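You operate a simulated robot arm through the tools that you are given. There is no shell and no other tool.

You are at the controls of a simulated robot arm. One attempt, no reset.

JOB
Ready the grey head: cover open, knob to its weight, desk valve open, empty cup underneath.
Fine: the cup is on the valve desk's shelf now. Set down upright: drip cup.

It is judged by the outcome, as a careful person would: the job done as asked, and still so three seconds after it is handed in. It fails if anything else is knocked over, pushed out of place, dropped, spilled or broken. Lids that push on must go on centred and level and be pressed home; caps that screw on are set level and turned clockwise until they are tight.

ROBOT AND FRAMES
A 7-joint arm with a three-finger gripper, fixed in place. Base frame: the origin is on the floor under the middle of its stand, x ahead of it, y to its left, z up; the work surface is at about z = 920. Lengths are in mm, angles in rad, forces in N, time in s.
It reaches about 1342 mm from its shoulder. Its first joint turns from -2.897 to 2.897 rad. Payload 2.69 kg.
The TCP is the grasp point between the finger pads, 30 mm short of the fingertips. In the tool frame z runs along the fingers and y along their closing line. The gripper opens to 128 mm; its body begins 117 mm behind the TCP.
Orientation is that of the tool frame in the base frame, as a unit quaternion [w, x, y, z]. With the fingers straight down and closing along the base's y, the tool's x points along the base's -x, its y along +y and its z along -z.

CONTROLS
- The arm moves only by the tool servo_tool. Its argument "moves" is one flat list of numbers, 7 for each row, row after row: the turn, a rotation vector about the base's x, y, z in units of 120 degrees (1.0 is 120 degrees), then the shift along the base's x, y, z in units of 200 mm (1.0 is 200 mm), then the closure, from 0 (fully open) to 1 (shut). In form: [wx, wy, wz, x, y, z, gripper, wx, wy, wz, x, y, z, gripper, ...]. A call has 1 to 20 rows; each row is the pose to reach, as a shift and turn from the pose commanded when the call began. A call with a number of a shift or a turn outside -1 to 1 is refused whole. Each row takes 0.2 s and may step no farther than 50 mm and 0.15 rad from the row before; otherwise, or with a gripper value out of range, the whole call is refused. A pose out of reach is approached as far as the arm can. The call stops where the force on the tool passes 40 N (or 10 N more than at its start, if that is more) or the arm is blocked; 0.2 s more then pass. The fingers move at their own pace (about 127 mm/s each) and stop on an object; they squeeze with about 35 N. The grip force told is the motor's: it shows also when the fingers shut on nothing. Time passes only in rows, and 0.2 s behind the last, so rows that repeat a pose let the fingers close. It gives the time, the measured TCP pose, the force on the tool (base axes), the opening and the grip force at its end, in the units of the frame above (readings bear some noise), with the torque about the TCP (base axes, N m) and any sound that the robot's microphone picked up.
- Cameras (640 x 400 px; columns grow to the right, rows downward): "scene" is fixed at [49.9, 648.6, 1580]; the picture's right is [-0.57, -0.82, 0.00], its down [-0.50, 0.34, -0.80] and it looks along [0.66, -0.45, -0.60] (base axes); focal length 214 px, centre (320, 200). "wrist" rides on the gripper at [58, 54, -131] in the tool frame; the picture's right is [-0.68, 0.74, 0.00], its down [-0.62, -0.57, -0.55] and it looks along [-0.40, -0.37, 0.84] (tool axes); focal length 234 px, centre (320, 200). There is no depth. A picture from a camera that has moved, and an enlarged one, comes with that camera's place and axes in the base frame and with its lens.
- snapshot(camera): a new picture of that camera. The clock stands still meanwhile.
- lift_body(by): moves the trunk up (or, below 0, down) by that many mm; the arm rides with it, the base frame stays. It gives what a move gives, with no picture.
- close_up(camera, box): a new picture of the part [left, top, right, bottom] of that camera's present view, enlarged. The clock stands still meanwhile.
- finish_job(): hands the job in; it is judged then, once.

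Places have to be worked out from the pictures, the camera data and where the tool is seen. Open the gripper and draw the arm clear of the work before you hand the job in, unless the task says otherwise.

The tools are called as name(argument=value, ...) on one line, values as JSON. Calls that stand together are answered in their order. servo_tool: Moves the arm, as the interface text tells. Its arguments: {"type":"object","properties":{"moves":{"type":"array","items":{"type":"number"}}},"required":["moves"]} The other tools are called the same way: lift_body (by) moves the trunk up or down; snapshot (camera) takes a picture; close_up (camera, box) takes an enlarged picture of a part of a camera's view; finish_job () hands the job in.

At the start:

```text
time: 0.0
tool_pos: [511.3, 179.4, 1489.5]
ee_rot: [0.0, 0.0, 1.0, 0.0]
ft_force: [-0.3, 0.0, -0.3]
torque: [0.0, -0.03, 0.0]
finger_gap: 128.3
gripper_force: 0.1
trunk travel left (down, up): [-250.0, 100.0]
```

scene: 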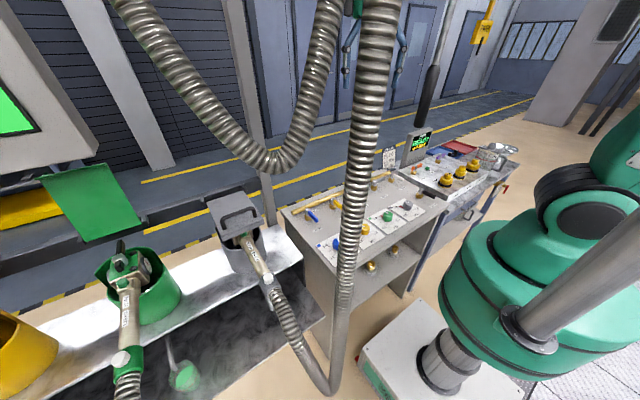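
wrist: 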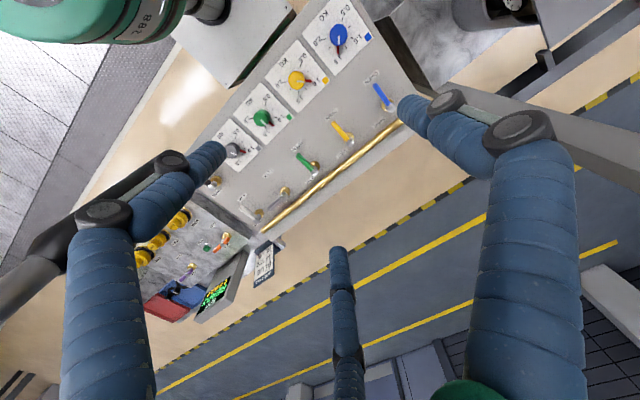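

The scene shows a valve desk with four knobs (blue, yellow, green, grey) and four heads on a filling bench. I'll take enlarged views to read the labels and find the parts.

close_up(camera="scene", box=[280, 140, 440, 240])

close_up(camera="scene", box=[300, 190, 440, 290])

close_up(camera="scene", box=[180, 180, 320, 290])

close_up(camera="wrist", box=[180, 0, 420, 150])

close_up(camera="wrist", box=[180, 100, 340, 300])

```text
4.00 times, centred on (360, 190) of scene
camera zoom: at [49.9, 648.6, 1580.0], right [-0.57, -0.82, 0.0], down [-0.5, 0.34, -0.8], along [0.66, -0.45, -0.6], focal length 858 px, centre (160, 240)
```

zoom: 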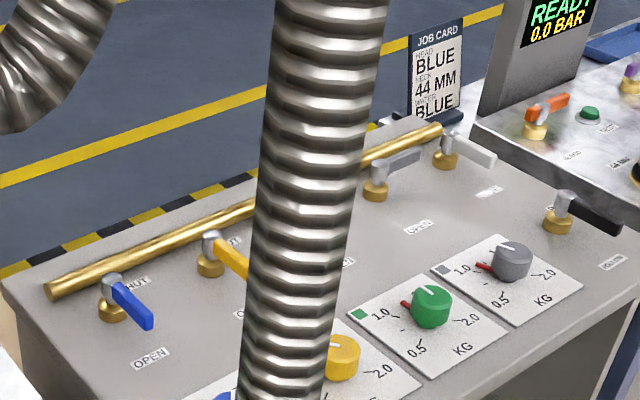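

```text
4.00 times, centred on (370, 240) of scene
camera zoom: at [49.9, 648.6, 1580.0], right [-0.57, -0.82, 0.0], down [-0.5, 0.34, -0.8], along [0.66, -0.45, -0.6], focal length 858 px, centre (120, 40)
```

zoom: 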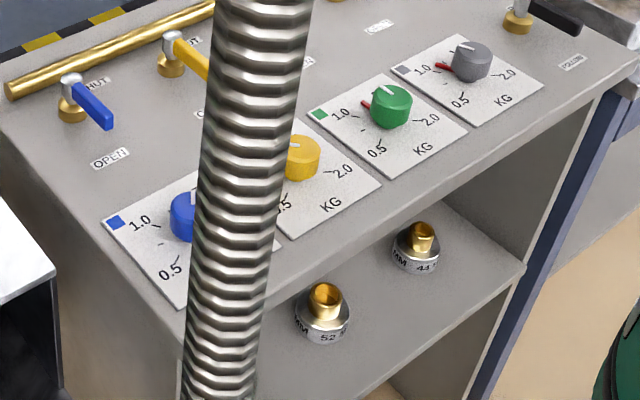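

```text
3.64 times, centred on (250, 235) of scene
camera zoom: at [49.9, 648.6, 1580.0], right [-0.57, -0.82, 0.0], down [-0.5, 0.34, -0.8], along [0.66, -0.45, -0.6], focal length 780 px, centre (574, 73)
```

zoom: 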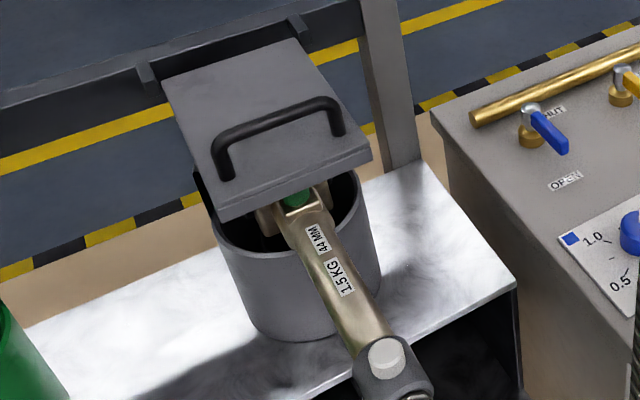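

```text
2.67 times, centred on (300, 75) of wrist
camera zoom: at [450.8, 233.7, 1621.5], right [0.68, 0.74, 0.0], down [0.62, -0.57, 0.55], along [0.4, -0.37, -0.84], focal length 624 px, centre (373, 533)
```

zoom: 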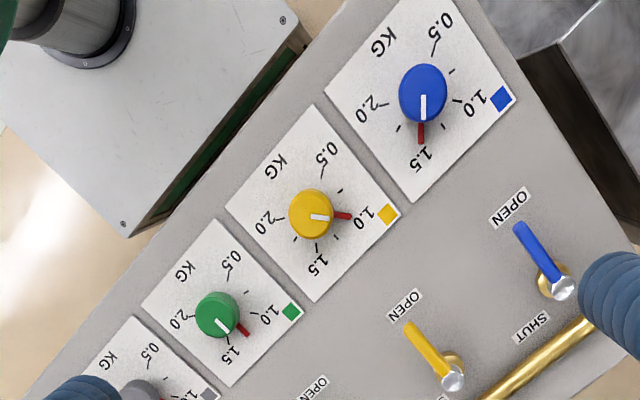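

```text
2.00 times, centred on (260, 200) of wrist
camera zoom: at [450.8, 233.7, 1621.5], right [0.68, 0.74, 0.0], down [0.62, -0.57, 0.55], along [0.4, -0.37, -0.84], focal length 468 px, centre (440, 200)
```

zoom: 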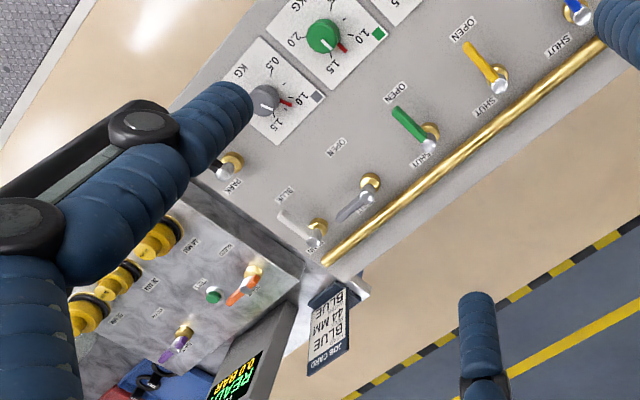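

The grey head is labelled 44 MM / 1.5 KG. The hose hangs between the scene camera and the gripper, so I'll check that area closely before moving.

close_up(camera="scene", box=[240, 0, 480, 150])

close_up(camera="scene", box=[200, 180, 400, 400])

close_up(camera="scene", box=[0, 150, 240, 400])

close_up(camera="scene", box=[390, 120, 530, 230])

```text
2.67 times, centred on (360, 75) of scene
camera zoom: at [49.9, 648.6, 1580.0], right [-0.57, -0.82, 0.0], down [-0.5, 0.34, -0.8], along [0.66, -0.45, -0.6], focal length 572 px, centre (213, 533)
```

zoom: 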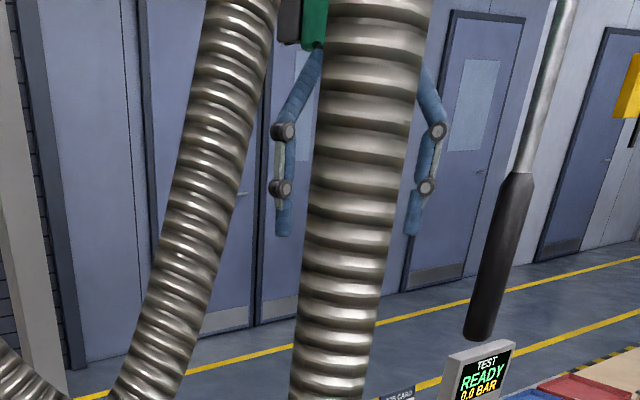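

```text
1.82 times, centred on (300, 290) of scene
camera zoom: at [49.9, 648.6, 1580.0], right [-0.57, -0.82, 0.0], down [-0.5, 0.34, -0.8], along [0.66, -0.45, -0.6], focal length 390 px, centre (356, 36)
```

zoom: 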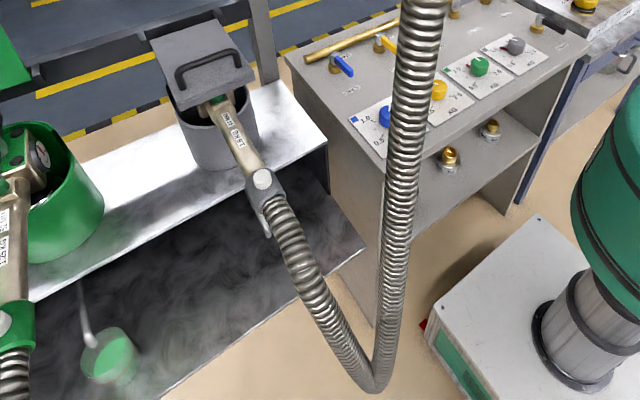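

```text
1.60 times, centred on (120, 275) of scene
camera zoom: at [49.9, 648.6, 1580.0], right [-0.57, -0.82, 0.0], down [-0.5, 0.34, -0.8], along [0.66, -0.45, -0.6], focal length 343 px, centre (640, 80)
```

zoom: 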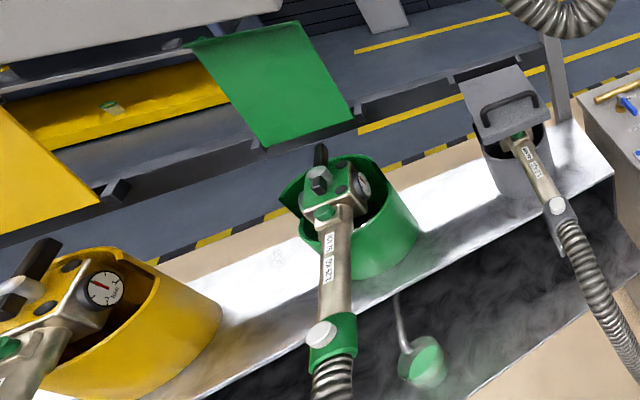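

```text
3.64 times, centred on (460, 175) of scene
camera zoom: at [49.9, 648.6, 1580.0], right [-0.57, -0.82, 0.0], down [-0.5, 0.34, -0.8], along [0.66, -0.45, -0.6], focal length 780 px, centre (-189, 291)
```

zoom: 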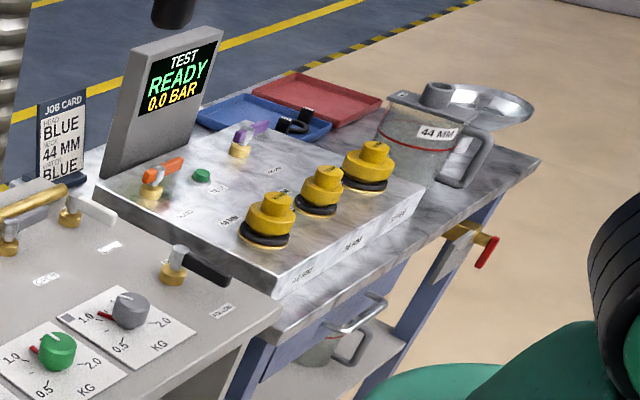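

The gripper stands clear of the hose, which is nearer the scene camera. I'll turn the hand +90° about z in place so the wrist camera looks toward the filling bench.

servo_tool(moves=[0, 0, 0.068, 0, 0, 0, 0, 0, 0, 0.136, 0, 0, 0, 0, 0, 0, 0.204, 0, 0, 0, 0, 0, 0, 0.272, 0, 0, 0, 0, 0, 0, 0.34, 0, 0, 0, 0, 0, 0, 0.408, 0, 0, 0, 0, 0, 0, 0.476, 0, 0, 0, 0, 0, 0, 0.544, 0, 0, 0, 0, 0, 0, 0.612, 0, 0, 0, 0, 0, 0, 0.68, 0, 0, 0, 0, 0, 0, 0.75, 0, 0, 0, 0])

snapshot(camera="wrist")

snapshot(camera="scene")

```text
time: 2.4
tool_pos: [510.1, 180.3, 1490.0]
ee_rot: [0.0, 0.708, -0.706, 0.001]
ft_force: [0.0, -1.1, 0.6]
torque: [-0.01, 0.01, 0.01]
finger_gap: 127.9
gripper_force: 0.0
trunk travel left (down, up): [-250.0, 100.0]
```

```text
taken
camera wrist: at [455.0, 121.4, 1621.2], right [-0.74, 0.68, 0.0], down [0.56, 0.62, 0.55], along [0.37, 0.4, -0.84], focal length 234 px, centre (320, 200)
```

wrist: 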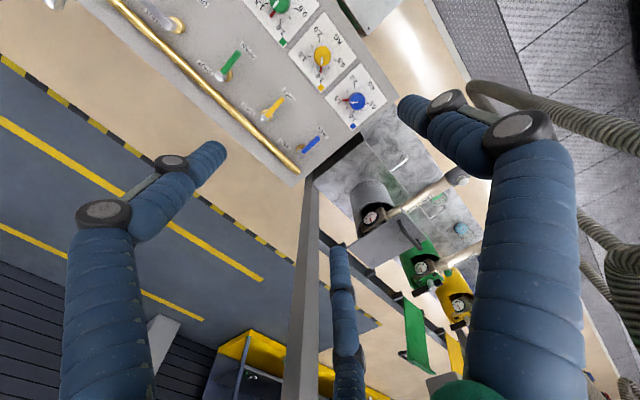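

```text
taken
```

scene: 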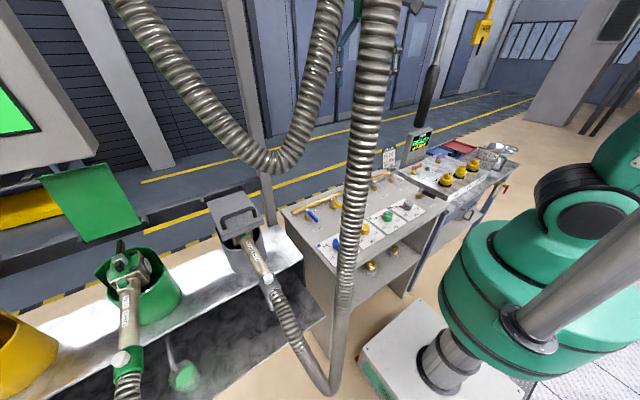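

I can now see the bench: the grey head, then green and yellow. I'll enlarge those parts.

close_up(camera="wrist", box=[300, 90, 500, 300])

close_up(camera="wrist", box=[340, 120, 480, 220])

close_up(camera="wrist", box=[130, 0, 400, 170])

close_up(camera="wrist", box=[460, 60, 640, 400])

```text
1.90 times, centred on (400, 195) of wrist
camera zoom: at [455.0, 121.4, 1621.2], right [-0.74, 0.68, 0.0], down [0.56, 0.62, 0.55], along [0.37, 0.4, -0.84], focal length 446 px, centre (168, 210)
```

zoom: 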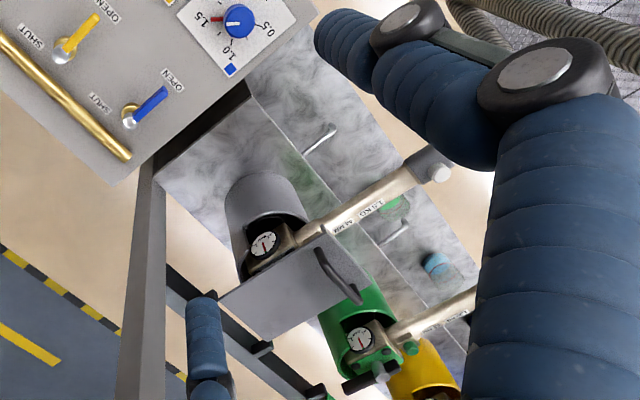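

```text
4.00 times, centred on (410, 170) of wrist
camera zoom: at [455.0, 121.4, 1621.2], right [-0.74, 0.68, 0.0], down [0.56, 0.62, 0.55], along [0.37, 0.4, -0.84], focal length 937 px, centre (-40, 320)
```

zoom: 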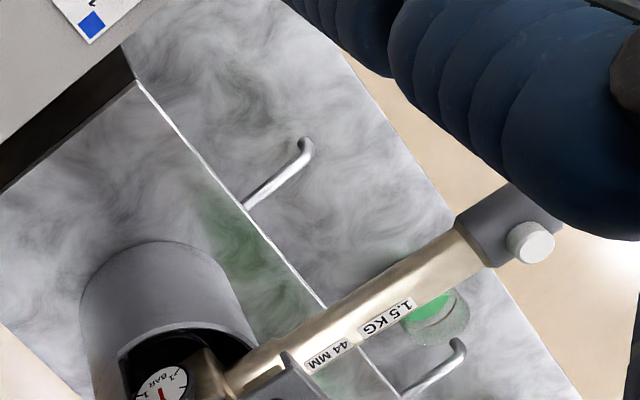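

```text
2.35 times, centred on (265, 85) of wrist
camera zoom: at [455.0, 121.4, 1621.2], right [-0.74, 0.68, 0.0], down [0.56, 0.62, 0.55], along [0.37, 0.4, -0.84], focal length 551 px, centre (449, 471)
```

zoom: 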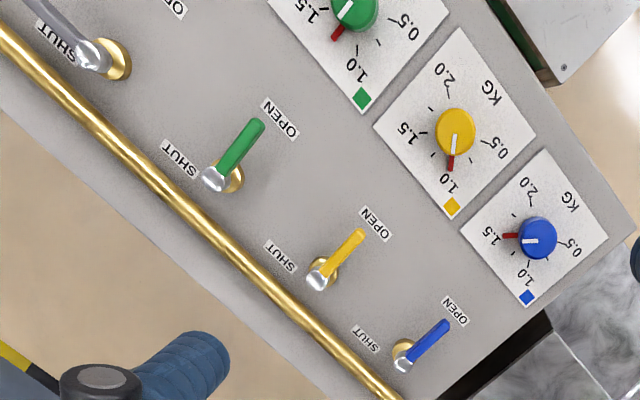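

```text
1.18 times, centred on (550, 230) of wrist
camera zoom: at [455.0, 121.4, 1621.2], right [-0.74, 0.68, 0.0], down [0.56, 0.62, 0.55], along [0.37, 0.4, -0.84], focal length 276 px, centre (49, 165)
```

zoom: 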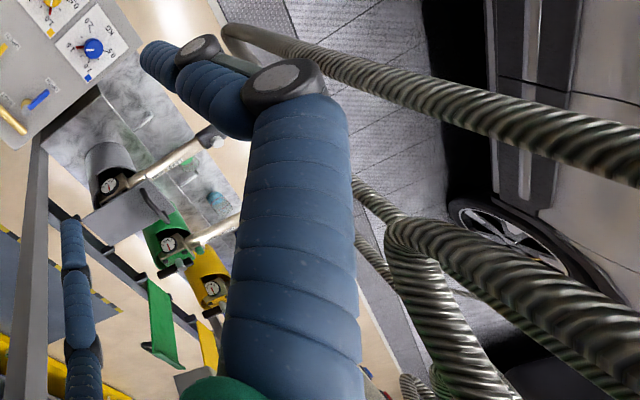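

Layout so far: desk valves and knobs lie around x≈400–650, y≈-200–330. The grey head is at about (590,580,1090), and its drain spout near (450,560,850) hangs over a lower tray with no cup under it. Next I'll move over the desk for a close look at the grey knob and lever.

servo_tool(moves=[0, 0, 0, -0.04, -0.16, -0.16, 0, 0, 0, 0, -0.08, -0.32, -0.32, 0, 0, 0, 0, -0.12, -0.48, -0.48, 0, 0, 0, 0, -0.16, -0.64, -0.64, 0, 0, 0, 0, -0.2, -0.8, -0.8, 0, 0, 0, 0, -0.22, -0.96, -0.96, 0])

snapshot(camera="wrist")

snapshot(camera="scene")

```text
time: 3.1
tool_pos: [495.5, 114.3, 1422.3]
ee_rot: [-0.004, 0.708, -0.706, 0.002]
ft_force: [6.8, 10.3, -2.1]
torque: [-1.39, 0.8, -0.29]
finger_gap: 127.7
gripper_force: 0.0
trunk travel left (down, up): [-250.0, 100.0]
stopped in row 3: the force on the tool passed its limit at 116 N (the readings are from after the stop); the commanded pose is now the measured one
```

```text
taken
camera wrist: at [440.5, 55.9, 1553.7], right [-0.74, 0.68, 0.0], down [0.56, 0.61, 0.56], along [0.38, 0.41, -0.83], focal length 234 px, centre (320, 200)
```

wrist: 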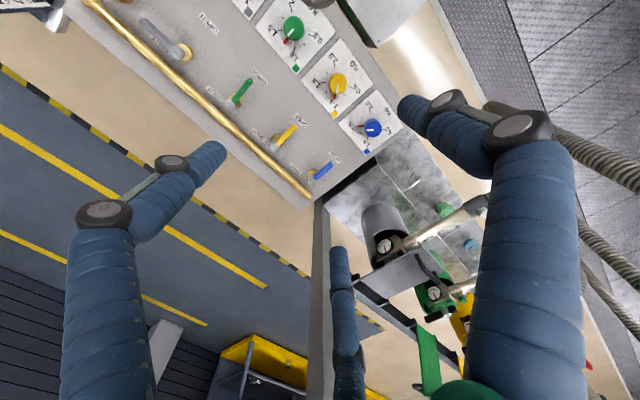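

```text
taken
```

scene: 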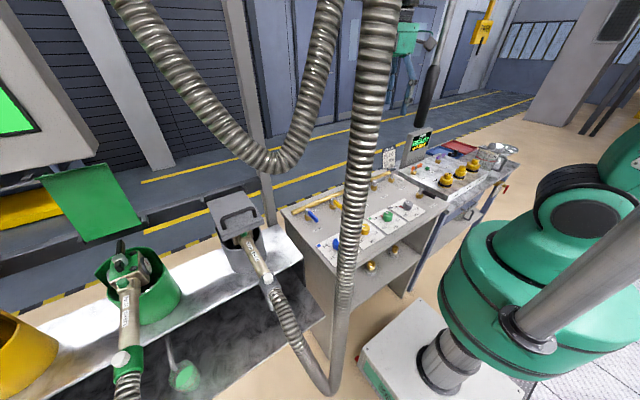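

The move stopped with a 116 N contact at (495,114,1422). The black rod hanging from above looks close to the hand, so I'll check it closely.

close_up(camera="scene", box=[340, 0, 500, 150])

close_up(camera="wrist", box=[0, 0, 320, 200])

```text
2.67 times, centred on (420, 75) of scene
camera zoom: at [49.9, 648.6, 1580.0], right [-0.57, -0.82, 0.0], down [-0.5, 0.34, -0.8], along [0.66, -0.45, -0.6], focal length 572 px, centre (53, 533)
```

zoom: 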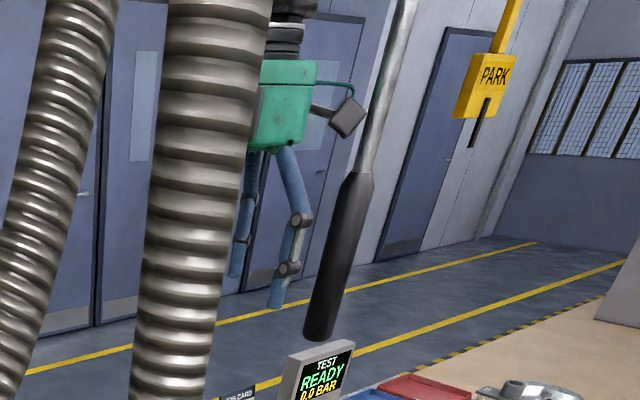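

```text
2.00 times, centred on (160, 100) of wrist
camera zoom: at [440.5, 55.9, 1553.7], right [-0.74, 0.68, 0.0], down [0.56, 0.61, 0.56], along [0.38, 0.41, -0.83], focal length 468 px, centre (640, 400)
```

zoom: 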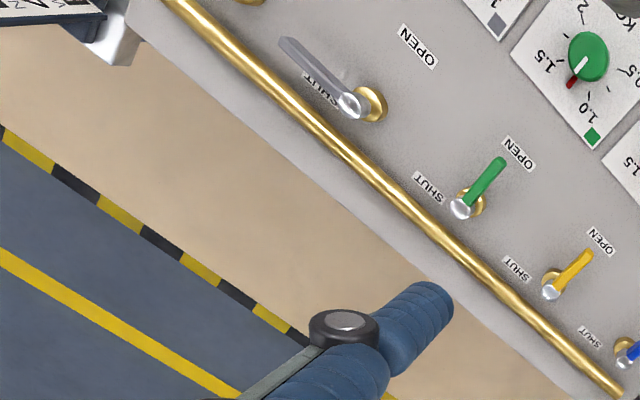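

The rod is a hanging black-sleeved pole at about (440,10) with its lower end near z≈1360, and the wrist camera's box touched it. I'll back away at once in +x/+y and check that it is unharmed.

servo_tool(moves=[0, 0, 0, 0.1, 0.15, 0.05, 0, 0, 0, 0, 0.2, 0.3, 0.1, 0])

snapshot(camera="scene")

close_up(camera="scene", box=[340, 0, 500, 150])

```text
time: 3.7
tool_pos: [534.9, 175.0, 1443.1]
ee_rot: [-0.005, 0.708, -0.707, 0.001]
ft_force: [0.3, 0.2, -1.3]
torque: [-0.06, 0.05, -0.01]
finger_gap: 128.0
gripper_force: 0.1
trunk travel left (down, up): [-250.0, 100.0]
```

```text
taken
```

scene: 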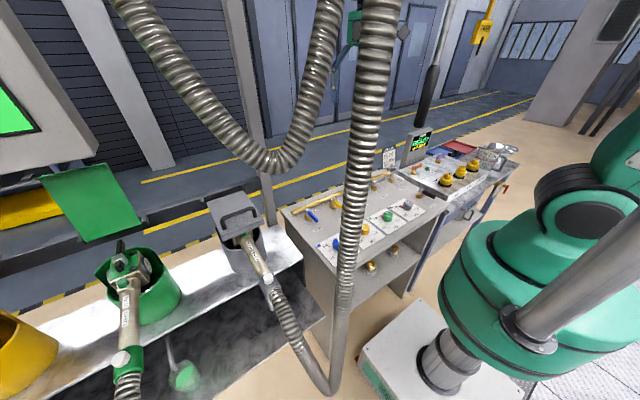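

```text
2.67 times, centred on (420, 75) of scene
camera zoom: at [49.9, 648.6, 1580.0], right [-0.57, -0.82, 0.0], down [-0.5, 0.34, -0.8], along [0.66, -0.45, -0.6], focal length 572 px, centre (53, 533)
```

zoom: 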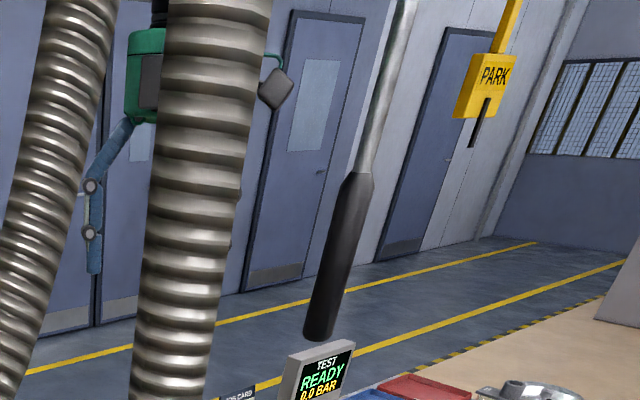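

The rod hangs unchanged at about (437,5) with its bottom near z≈1359. To get the arm safely beneath it, I'll lower the trunk in stages before crossing to the right.

lift_body(by=-120)

snapshot(camera="scene")

snapshot(camera="wrist")

```text
time: 5.2
tool_pos: [534.7, 174.1, 1323.9]
ee_rot: [-0.006, 0.708, -0.707, 0.002]
ft_force: [0.9, 1.1, 0.1]
torque: [-0.01, 0.0, 0.02]
finger_gap: 128.0
gripper_force: 0.1
trunk travel left (down, up): [-130.0, 220.0]
```

```text
taken
```

scene: 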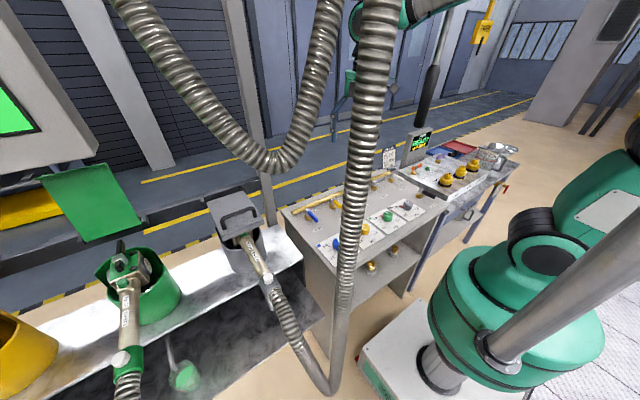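

```text
taken
camera wrist: at [478.9, 114.4, 1455.1], right [-0.74, 0.68, 0.0], down [0.56, 0.61, 0.56], along [0.38, 0.41, -0.83], focal length 234 px, centre (320, 200)
```

wrist: 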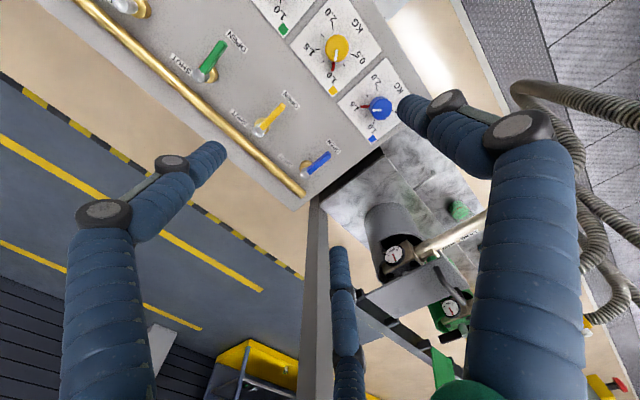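

The forearm is now visible near the rod's top. I'll enlarge that area to check clearance before lowering further.

close_up(camera="scene", box=[330, 0, 490, 120])

close_up(camera="scene", box=[400, 60, 640, 400])

```text
3.33 times, centred on (410, 60) of scene
camera zoom: at [49.9, 648.6, 1580.0], right [-0.57, -0.82, 0.0], down [-0.5, 0.34, -0.8], along [0.66, -0.45, -0.6], focal length 715 px, centre (20, 667)
```

zoom: 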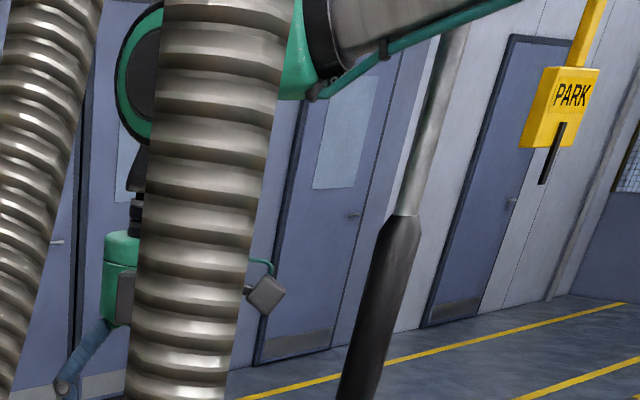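

```text
1.18 times, centred on (520, 230) of scene
camera zoom: at [49.9, 648.6, 1580.0], right [-0.57, -0.82, 0.0], down [-0.5, 0.34, -0.8], along [0.66, -0.45, -0.6], focal length 252 px, centre (85, 165)
```

zoom: 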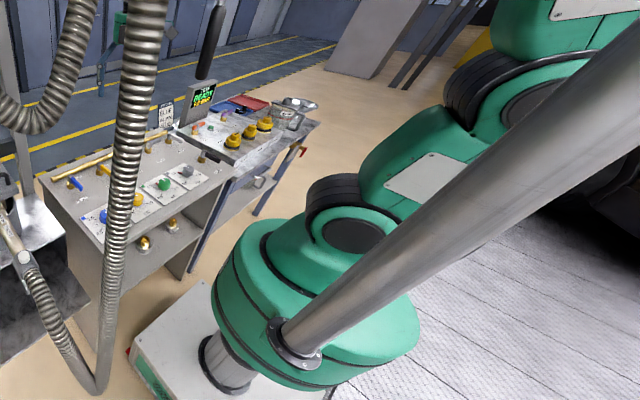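

Forearm clearance to the rod is roughly 90 mm and lowering keeps that distance. I'll lower the trunk the rest of the way.

lift_body(by=-125)

snapshot(camera="scene")

snapshot(camera="wrist")

```text
time: 6.7
tool_pos: [535.5, 173.9, 1199.6]
ee_rot: [-0.006, 0.708, -0.706, 0.002]
ft_force: [0.2, 0.4, 0.6]
torque: [-0.01, 0.0, -0.01]
finger_gap: 128.0
gripper_force: 0.0
trunk travel left (down, up): [-5.0, 345.0]
```

```text
taken
```

scene: 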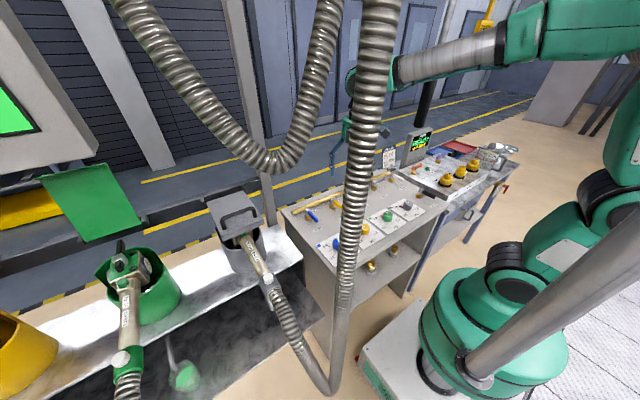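

```text
taken
camera wrist: at [478.9, 114.4, 1330.1], right [-0.74, 0.68, 0.0], down [0.56, 0.61, 0.56], along [0.38, 0.41, -0.83], focal length 234 px, centre (320, 200)
```

wrist: 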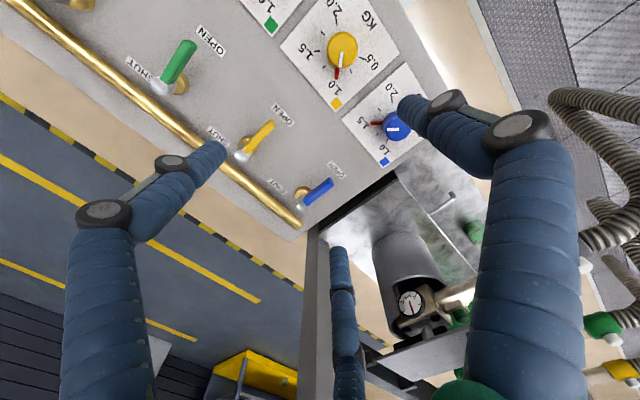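

The arm is now low and clear. From here I'll study the grey cover, head and spout before working.

close_up(camera="wrist", box=[300, 170, 500, 400])

close_up(camera="scene", box=[190, 175, 300, 285])

close_up(camera="scene", box=[20, 150, 200, 330])

```text
1.74 times, centred on (400, 285) of wrist
camera zoom: at [478.9, 114.4, 1330.1], right [-0.74, 0.68, 0.0], down [0.56, 0.61, 0.56], along [0.38, 0.41, -0.83], focal length 407 px, centre (181, 52)
```

zoom: 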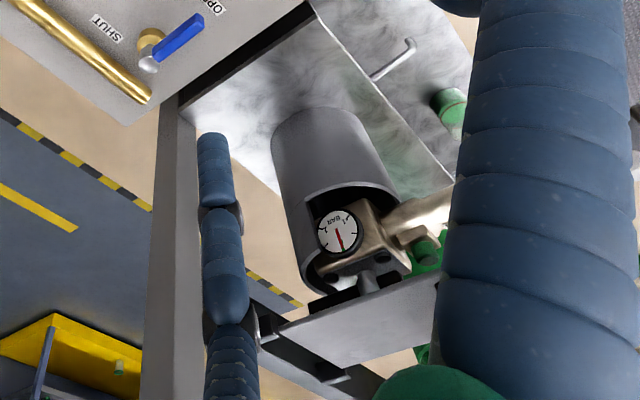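

```text
3.64 times, centred on (245, 230) of scene
camera zoom: at [49.9, 648.6, 1580.0], right [-0.57, -0.82, 0.0], down [-0.5, 0.34, -0.8], along [0.66, -0.45, -0.6], focal length 780 px, centre (593, 91)
```

zoom: 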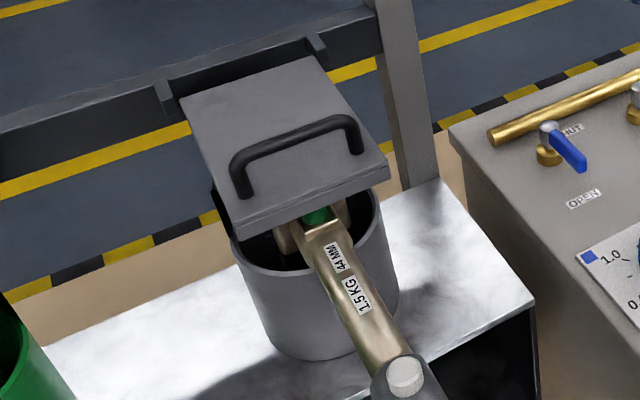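

```text
2.22 times, centred on (110, 240) of scene
camera zoom: at [49.9, 648.6, 1580.0], right [-0.57, -0.82, 0.0], down [-0.5, 0.34, -0.8], along [0.66, -0.45, -0.6], focal length 477 px, centre (787, 111)
```

zoom: 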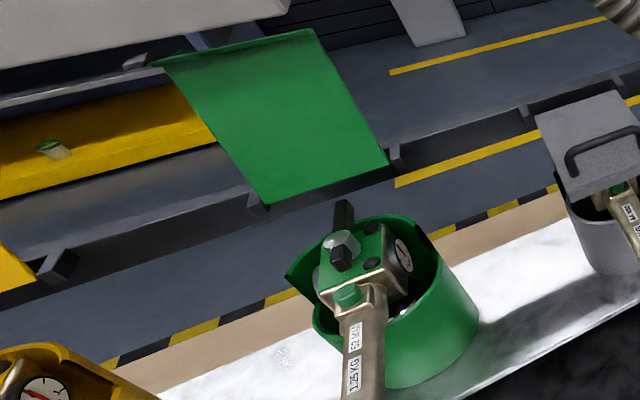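

The cover is a flat hinged plate (about x 550–740, y 512–641, z≈1135) with a bail handle near its front edge. Opening means swinging it up past vertical like the green one. Next I'll close the fingers to learn their closed shape.

servo_tool(moves=[0, 0, 0, 0, 0, 0, 1, 0, 0, 0, 0, 0, 0, 1, 0, 0, 0, 0, 0, 0, 1, 0, 0, 0, 0, 0, 0, 1])

snapshot(camera="wrist")

close_up(camera="scene", box=[320, 60, 440, 200])

```text
time: 7.7
tool_pos: [535.0, 173.4, 1199.8]
ee_rot: [-0.006, 0.708, -0.706, 0.001]
ft_force: [-0.6, 0.2, -1.1]
torque: [-0.01, 0.0, -0.01]
finger_gap: 2.4
gripper_force: 31.8
trunk travel left (down, up): [-5.0, 345.0]
```

```text
taken
camera wrist: at [478.9, 114.4, 1329.8], right [-0.74, 0.68, 0.0], down [0.56, 0.61, 0.56], along [0.38, 0.41, -0.83], focal length 234 px, centre (320, 200)
```

wrist: 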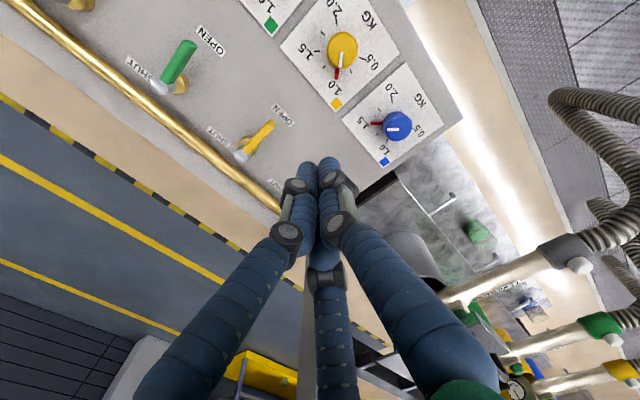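

```text
2.86 times, centred on (380, 130) of scene
camera zoom: at [49.9, 648.6, 1580.0], right [-0.57, -0.82, 0.0], down [-0.5, 0.34, -0.8], along [0.66, -0.45, -0.6], focal length 613 px, centre (149, 400)
```

zoom: 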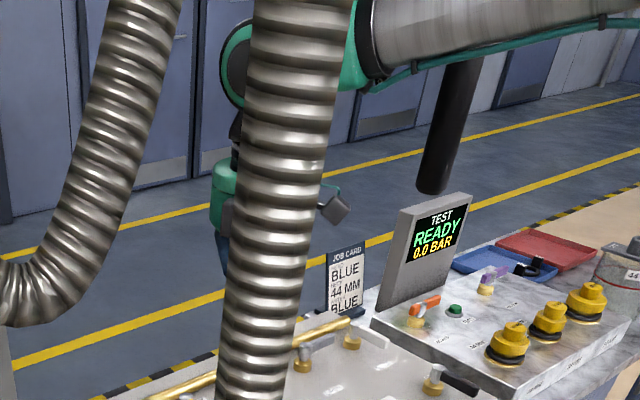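

The gripper is a three-jaw centric type (fingers at tool +y and ±120°), good for knob and cup. I'll turn the hand another 90° about z to see whether the wrist allows the camera-up orientation I want for looking at the shelf.

servo_tool(moves=[0, 0, 0.068, 0, 0, 0, 1, 0, 0, 0.136, 0, 0, 0, 1, 0, 0, 0.204, 0, 0, 0, 1, 0, 0, 0.272, 0, 0, 0, 1, 0, 0, 0.34, 0, 0, 0, 1, 0, 0, 0.408, 0, 0, 0, 1, 0, 0, 0.476, 0, 0, 0, 1, 0, 0, 0.544, 0, 0, 0, 1, 0, 0, 0.612, 0, 0, 0, 1, 0, 0, 0.68, 0, 0, 0, 1, 0, 0, 0.75, 0, 0, 0, 1])

snapshot(camera="wrist")

```text
time: 10.1
tool_pos: [535.1, 173.0, 1199.8]
ee_rot: [-0.005, 1.0, 0.002, -0.002]
ft_force: [-1.3, -0.5, 0.7]
torque: [0.01, 0.0, 0.0]
finger_gap: 2.0
gripper_force: 31.3
trunk travel left (down, up): [-5.0, 345.0]
```

```text
taken
camera wrist: at [593.5, 118.5, 1329.9], right [-0.67, -0.74, 0.0], down [-0.61, 0.56, 0.56], along [-0.41, 0.38, -0.83], focal length 234 px, centre (320, 200)
```

wrist: 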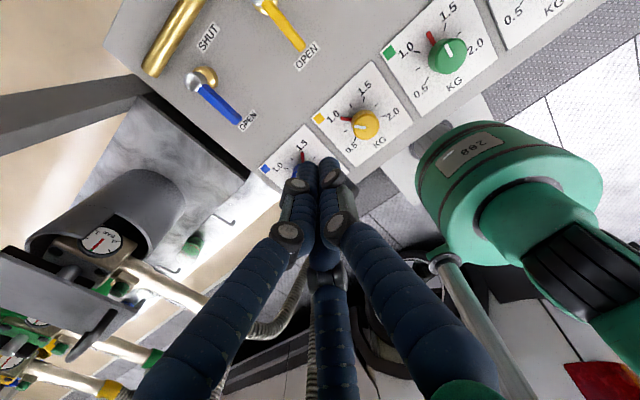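

The wrist allows it. Now I'll pitch the fingers 45° forward so the camera can see toward the desk's front and shelf, staying left of the rod.

servo_tool(moves=[0, -0.0625, 0, 0.03, 0, -0.03, 1, 0, -0.125, 0, 0.06, 0, -0.06, 1, 0, -0.1875, 0, 0.09, 0, -0.09, 1, 0, -0.25, 0, 0.12, 0, -0.12, 1, 0, -0.3125, 0, 0.15, 0, -0.15, 1, 0, -0.375, 0, 0.18, 0, -0.18, 1])

snapshot(camera="wrist")

snapshot(camera="scene")

```text
time: 11.5
tool_pos: [571.7, 171.6, 1163.8]
ee_rot: [-0.005, 0.925, 0.002, 0.38]
ft_force: [0.7, 0.3, -0.6]
torque: [0.04, 0.0, 0.02]
finger_gap: 2.3
gripper_force: 31.3
trunk travel left (down, up): [-5.0, 345.0]
```

```text
taken
camera wrist: at [519.8, 118.5, 1297.5], right [-0.47, -0.74, -0.48], down [-0.83, 0.56, -0.04], along [0.3, 0.38, -0.88], focal length 234 px, centre (320, 200)
```

wrist: 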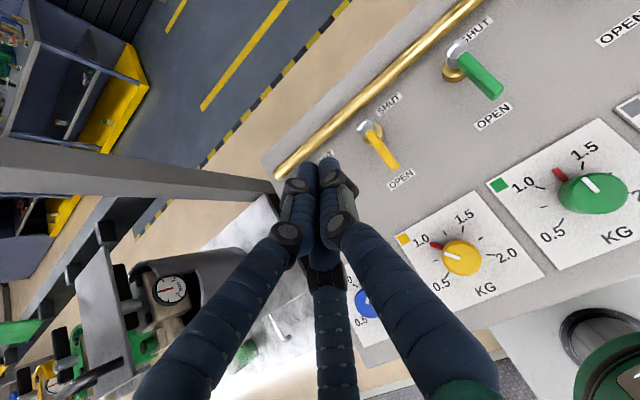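

```text
taken
```

scene: 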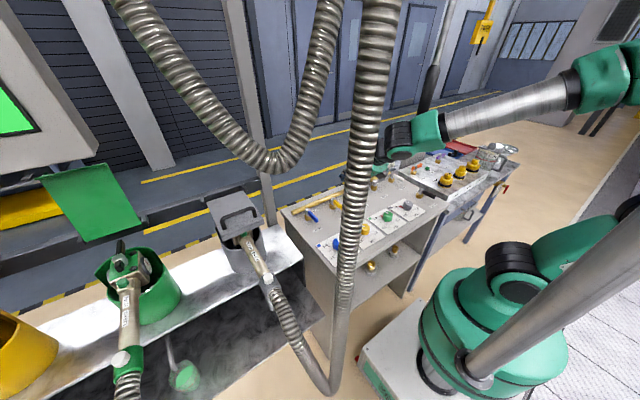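

The red pointer on each knob gives its setting (green reads 1.25, matching the green handle's label). I'll continue pitching toward horizontal and lower, so the wrist is well below the rod for crossing.

servo_tool(moves=[0, -0.06, 0, 0.05, 0, -0.03, 1, 0, -0.12, 0, 0.1, 0, -0.06, 1, 0, -0.18, 0, 0.15, 0, -0.09, 1, 0, -0.24, 0, 0.2, 0, -0.12, 1, 0, -0.3, 0, 0.25, 0, -0.16, 1])

snapshot(camera="wrist")

snapshot(camera="scene")

```text
time: 12.7
tool_pos: [620.4, 172.6, 1131.2]
ee_rot: [-0.003, 0.762, 0.004, 0.648]
ft_force: [0.2, 0.3, 0.1]
torque: [0.01, 0.03, 0.0]
finger_gap: 2.3
gripper_force: 31.6
trunk travel left (down, up): [-5.0, 345.0]
```

```text
taken
camera wrist: at [499.9, 118.2, 1210.2], right [-0.1, -0.74, -0.67], down [-0.65, 0.56, -0.52], along [0.76, 0.38, -0.53], focal length 234 px, centre (320, 200)
```

wrist: 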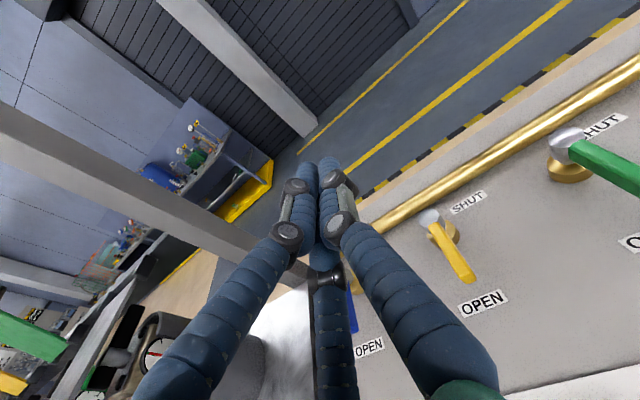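

```text
taken
```

scene: 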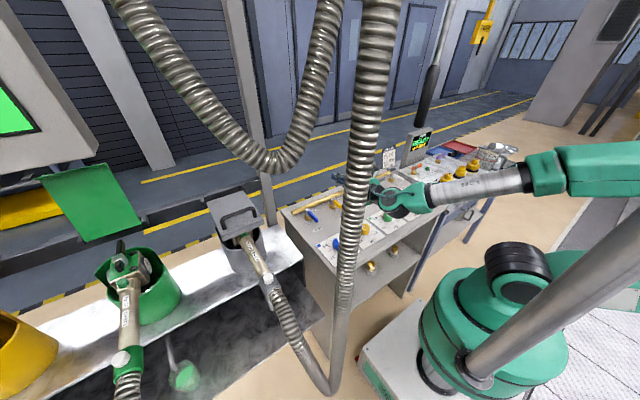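

The whole forearm and wrist are now well below the rod's lower end (z≈1359). I'll cross to the right at this height.

servo_tool(moves=[0, 0, 0, 0, -0.2, 0, 1, 0, 0, 0, 0, -0.4, 0, 1, 0, 0, 0, 0, -0.6, 0, 1, 0, 0, 0, 0, -0.8, 0, 1, 0, 0, 0, 0, -1, 0, 1])

snapshot(camera="wrist")

snapshot(camera="scene")

```text
time: 13.9
tool_pos: [614.4, 10.3, 1138.2]
ee_rot: [0.008, 0.765, -0.006, 0.644]
ft_force: [-1.2, 1.0, 0.6]
torque: [-0.02, 0.01, -0.02]
finger_gap: 2.0
gripper_force: 30.9
out of reach, approached as far as the arm can: row 4, 5
trunk travel left (down, up): [-5.0, 345.0]
```

```text
taken
camera wrist: at [493.0, -41.0, 1218.8], right [-0.13, -0.74, -0.66], down [-0.63, 0.58, -0.52], along [0.76, 0.35, -0.54], focal length 234 px, centre (320, 200)
```

wrist: 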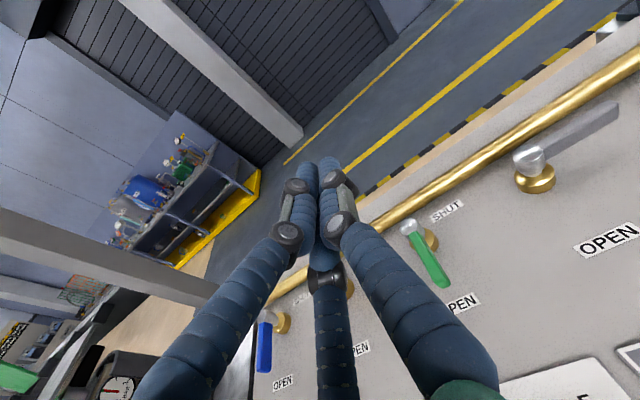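

```text
taken
```

scene: 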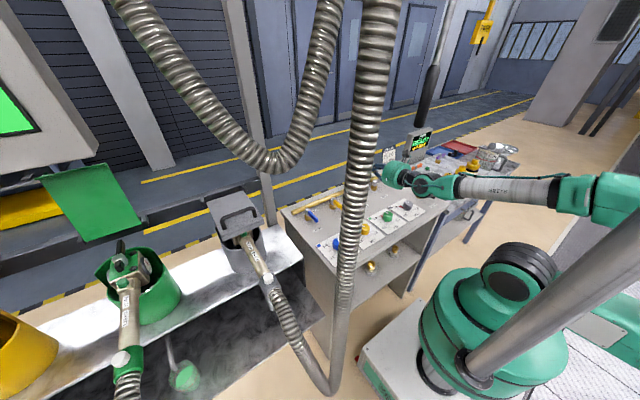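

The last rows ran into a joint limit, so I'll let the hand yaw along with the base as it goes right, which should relieve it.

servo_tool(moves=[0.02, 0, -0.04, 0, -0.1, 0, 1, 0.04, 0, -0.08, 0, -0.2, 0, 1, 0.08, 0, -0.12, 0, -0.3, 0, 1, 0.12, 0, -0.16, 0, -0.4, 0, 1])

snapshot(camera="wrist")

snapshot(camera="scene")

```text
time: 14.9
tool_pos: [613.7, -71.3, 1139.4]
ee_rot: [0.009, 0.745, -0.205, 0.634]
ft_force: [-1.0, 0.3, 0.8]
torque: [-0.04, 0.04, 0.03]
finger_gap: 2.2
gripper_force: 31.3
trunk travel left (down, up): [-5.0, 345.0]
```

```text
taken
camera wrist: at [478.8, -100.4, 1208.1], right [-0.31, -0.48, -0.82], down [-0.41, 0.85, -0.34], along [0.86, 0.23, -0.46], focal length 234 px, centre (320, 200)
```

wrist: 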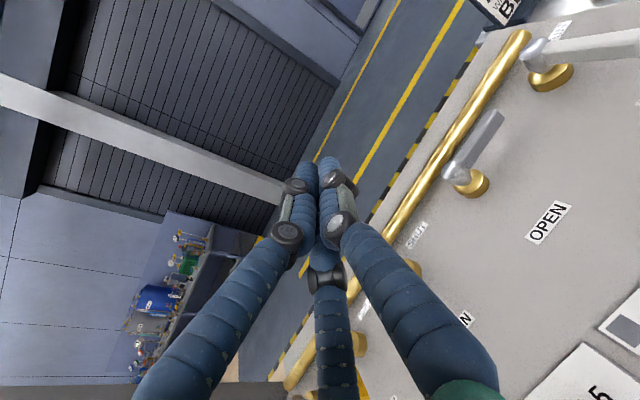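

```text
taken
```

scene: 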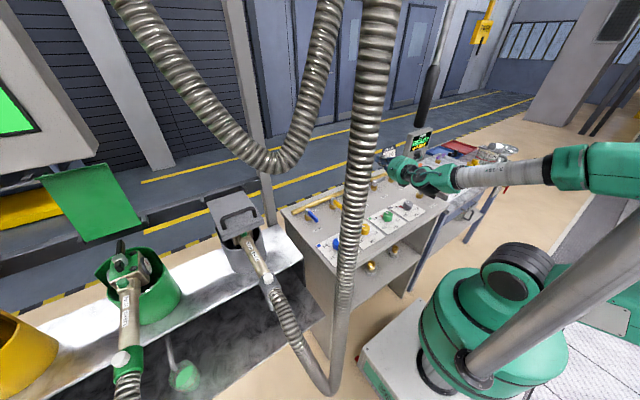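

Crossing succeeded; the TCP is at (614,-71,1139). Now I'll pitch the hand back to vertical over the grey knob while going down, staying right of the rod.

servo_tool(moves=[0.0123, 0.0645, 0.0075, -0.057, -0.0395, -0.0445, 1, 0.0246, 0.129, 0.0149, -0.114, -0.079, -0.089, 1, 0.0369, 0.1935, 0.0224, -0.171, -0.1185, -0.1335, 1, 0.0492, 0.258, 0.0298, -0.228, -0.158, -0.178, 1, 0.0615, 0.3225, 0.0373, -0.285, -0.1975, -0.2225, 1, 0.0738, 0.387, 0.0448, -0.342, -0.237, -0.267, 1, 0.0861, 0.4515, 0.0522, -0.399, -0.2765, -0.3115, 1, 0.0984, 0.516, 0.0597, -0.456, -0.316, -0.356, 1, 0.1107, 0.5805, 0.0671, -0.513, -0.3555, -0.4005, 1, 0.123, 0.645, 0.0746, -0.57, -0.395, -0.445, 1])

snapshot(camera="wrist")

snapshot(camera="scene")

```text
time: 17.1
tool_pos: [504.8, -128.9, 1053.1]
ee_rot: [0.012, 0.983, -0.182, 0.001]
ft_force: [-2.4, 0.4, 2.8]
torque: [-0.06, -0.28, 0.0]
finger_gap: 2.1
gripper_force: 31.3
out of reach, approached as far as the arm can: row 4, 5, 6, 8, 9, 10
trunk travel left (down, up): [-5.0, 345.0]
```

```text
taken
camera wrist: at [538.7, -196.3, 1185.4], right [-0.89, -0.45, 0.01], down [-0.37, 0.76, 0.53], along [-0.25, 0.47, -0.85], focal length 234 px, centre (320, 200)
```

wrist: 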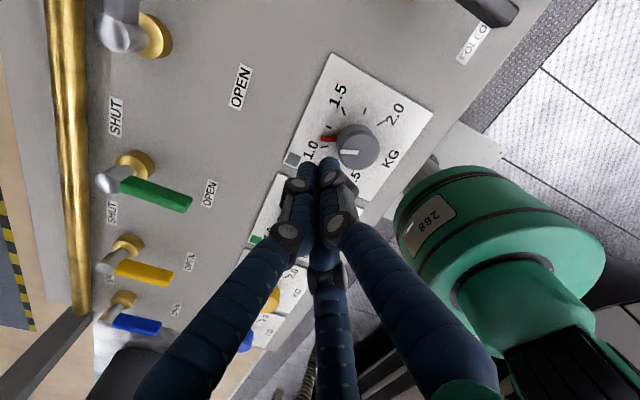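

```text
taken
```

scene: 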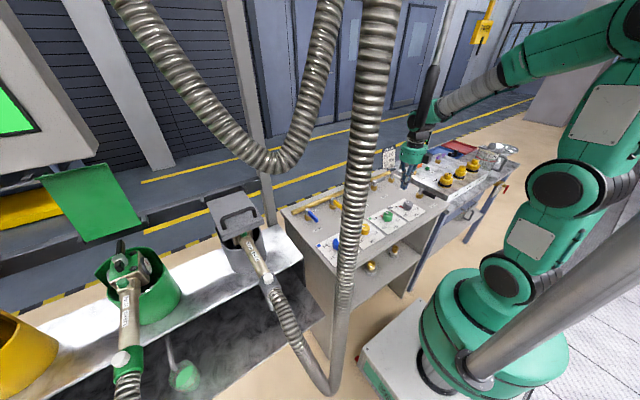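

The hand is now vertical at (505,-129,1053), right of the rod. I'll enlarge the dial and levers.

close_up(camera="wrist", box=[260, 40, 460, 210])

close_up(camera="wrist", box=[40, 0, 280, 240])

close_up(camera="scene", box=[360, 60, 480, 240])

```text
2.35 times, centred on (360, 125) of wrist
camera zoom: at [538.7, -196.3, 1185.4], right [-0.89, -0.45, 0.01], down [-0.37, 0.76, 0.53], along [-0.25, 0.47, -0.85], focal length 551 px, centre (226, 376)
```

zoom: 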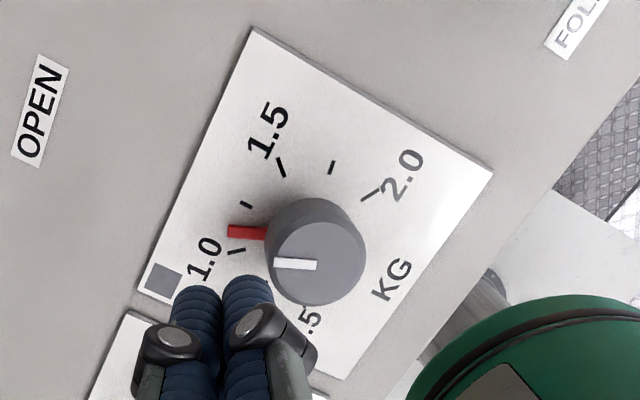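

```text
1.67 times, centred on (160, 120) of wrist
camera zoom: at [538.7, -196.3, 1185.4], right [-0.89, -0.45, 0.01], down [-0.37, 0.76, 0.53], along [-0.25, 0.47, -0.85], focal length 390 px, centre (587, 333)
```

zoom: 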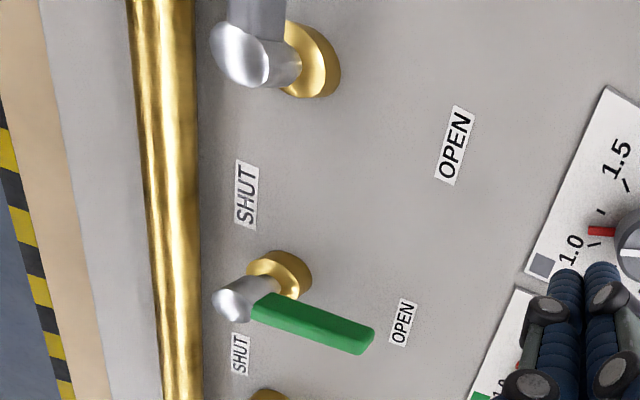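

```text
2.22 times, centred on (420, 150) of scene
camera zoom: at [49.9, 648.6, 1580.0], right [-0.57, -0.82, 0.0], down [-0.5, 0.34, -0.8], along [0.66, -0.45, -0.6], focal length 477 px, centre (98, 311)
```

zoom: 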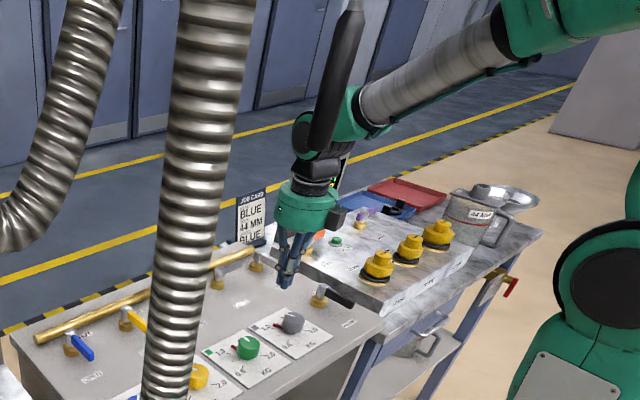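

The red pointer sits just above 1.0, and the scale rises clockwise, with 1.5 two ticks further on. I judge the knob's centre to be about (461,-140) with its top near z≈958. I'll move above it and yaw the hand back a little to relieve the wrist joint.

servo_tool(moves=[0.004, 0, -0.06, -0.055, -0.014, 0, 0.6, 0.008, -0.001, -0.12, -0.11, -0.028, 0, 0.6, 0.0115, -0.001, -0.18, -0.165, -0.042, 0, 0.6, 0.0115, -0.001, -0.24, -0.22, -0.055, 0, 0.6])

snapshot(camera="wrist")

snapshot(camera="scene")

```text
time: 18.1
tool_pos: [461.8, -140.8, 1050.3]
ee_rot: [-0.013, 0.911, -0.413, -0.001]
ft_force: [0.9, -0.1, -0.2]
torque: [0.02, 0.03, 0.01]
finger_gap: 51.2
gripper_force: 0.0
trunk travel left (down, up): [-5.0, 345.0]
```

```text
taken
camera wrist: at [457.9, -222.7, 1179.6], right [-1.0, 0.02, -0.01], down [0.02, 0.82, 0.57], along [0.02, 0.57, -0.82], focal length 234 px, centre (320, 200)
```

wrist: 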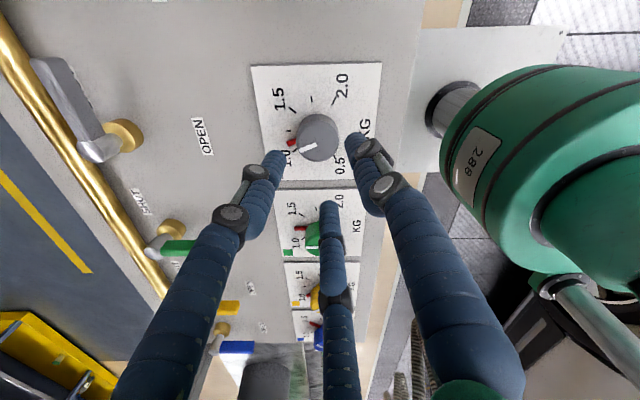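

```text
taken
```

scene: 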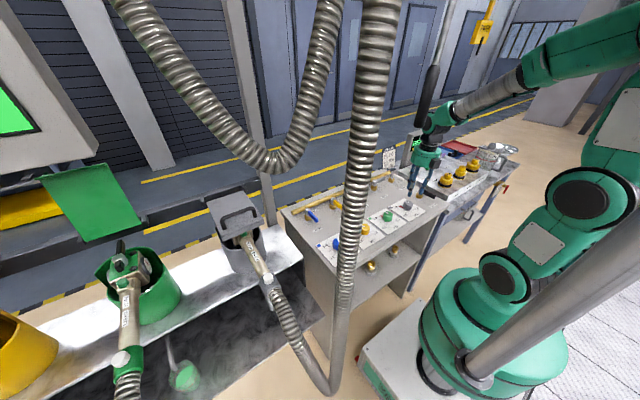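

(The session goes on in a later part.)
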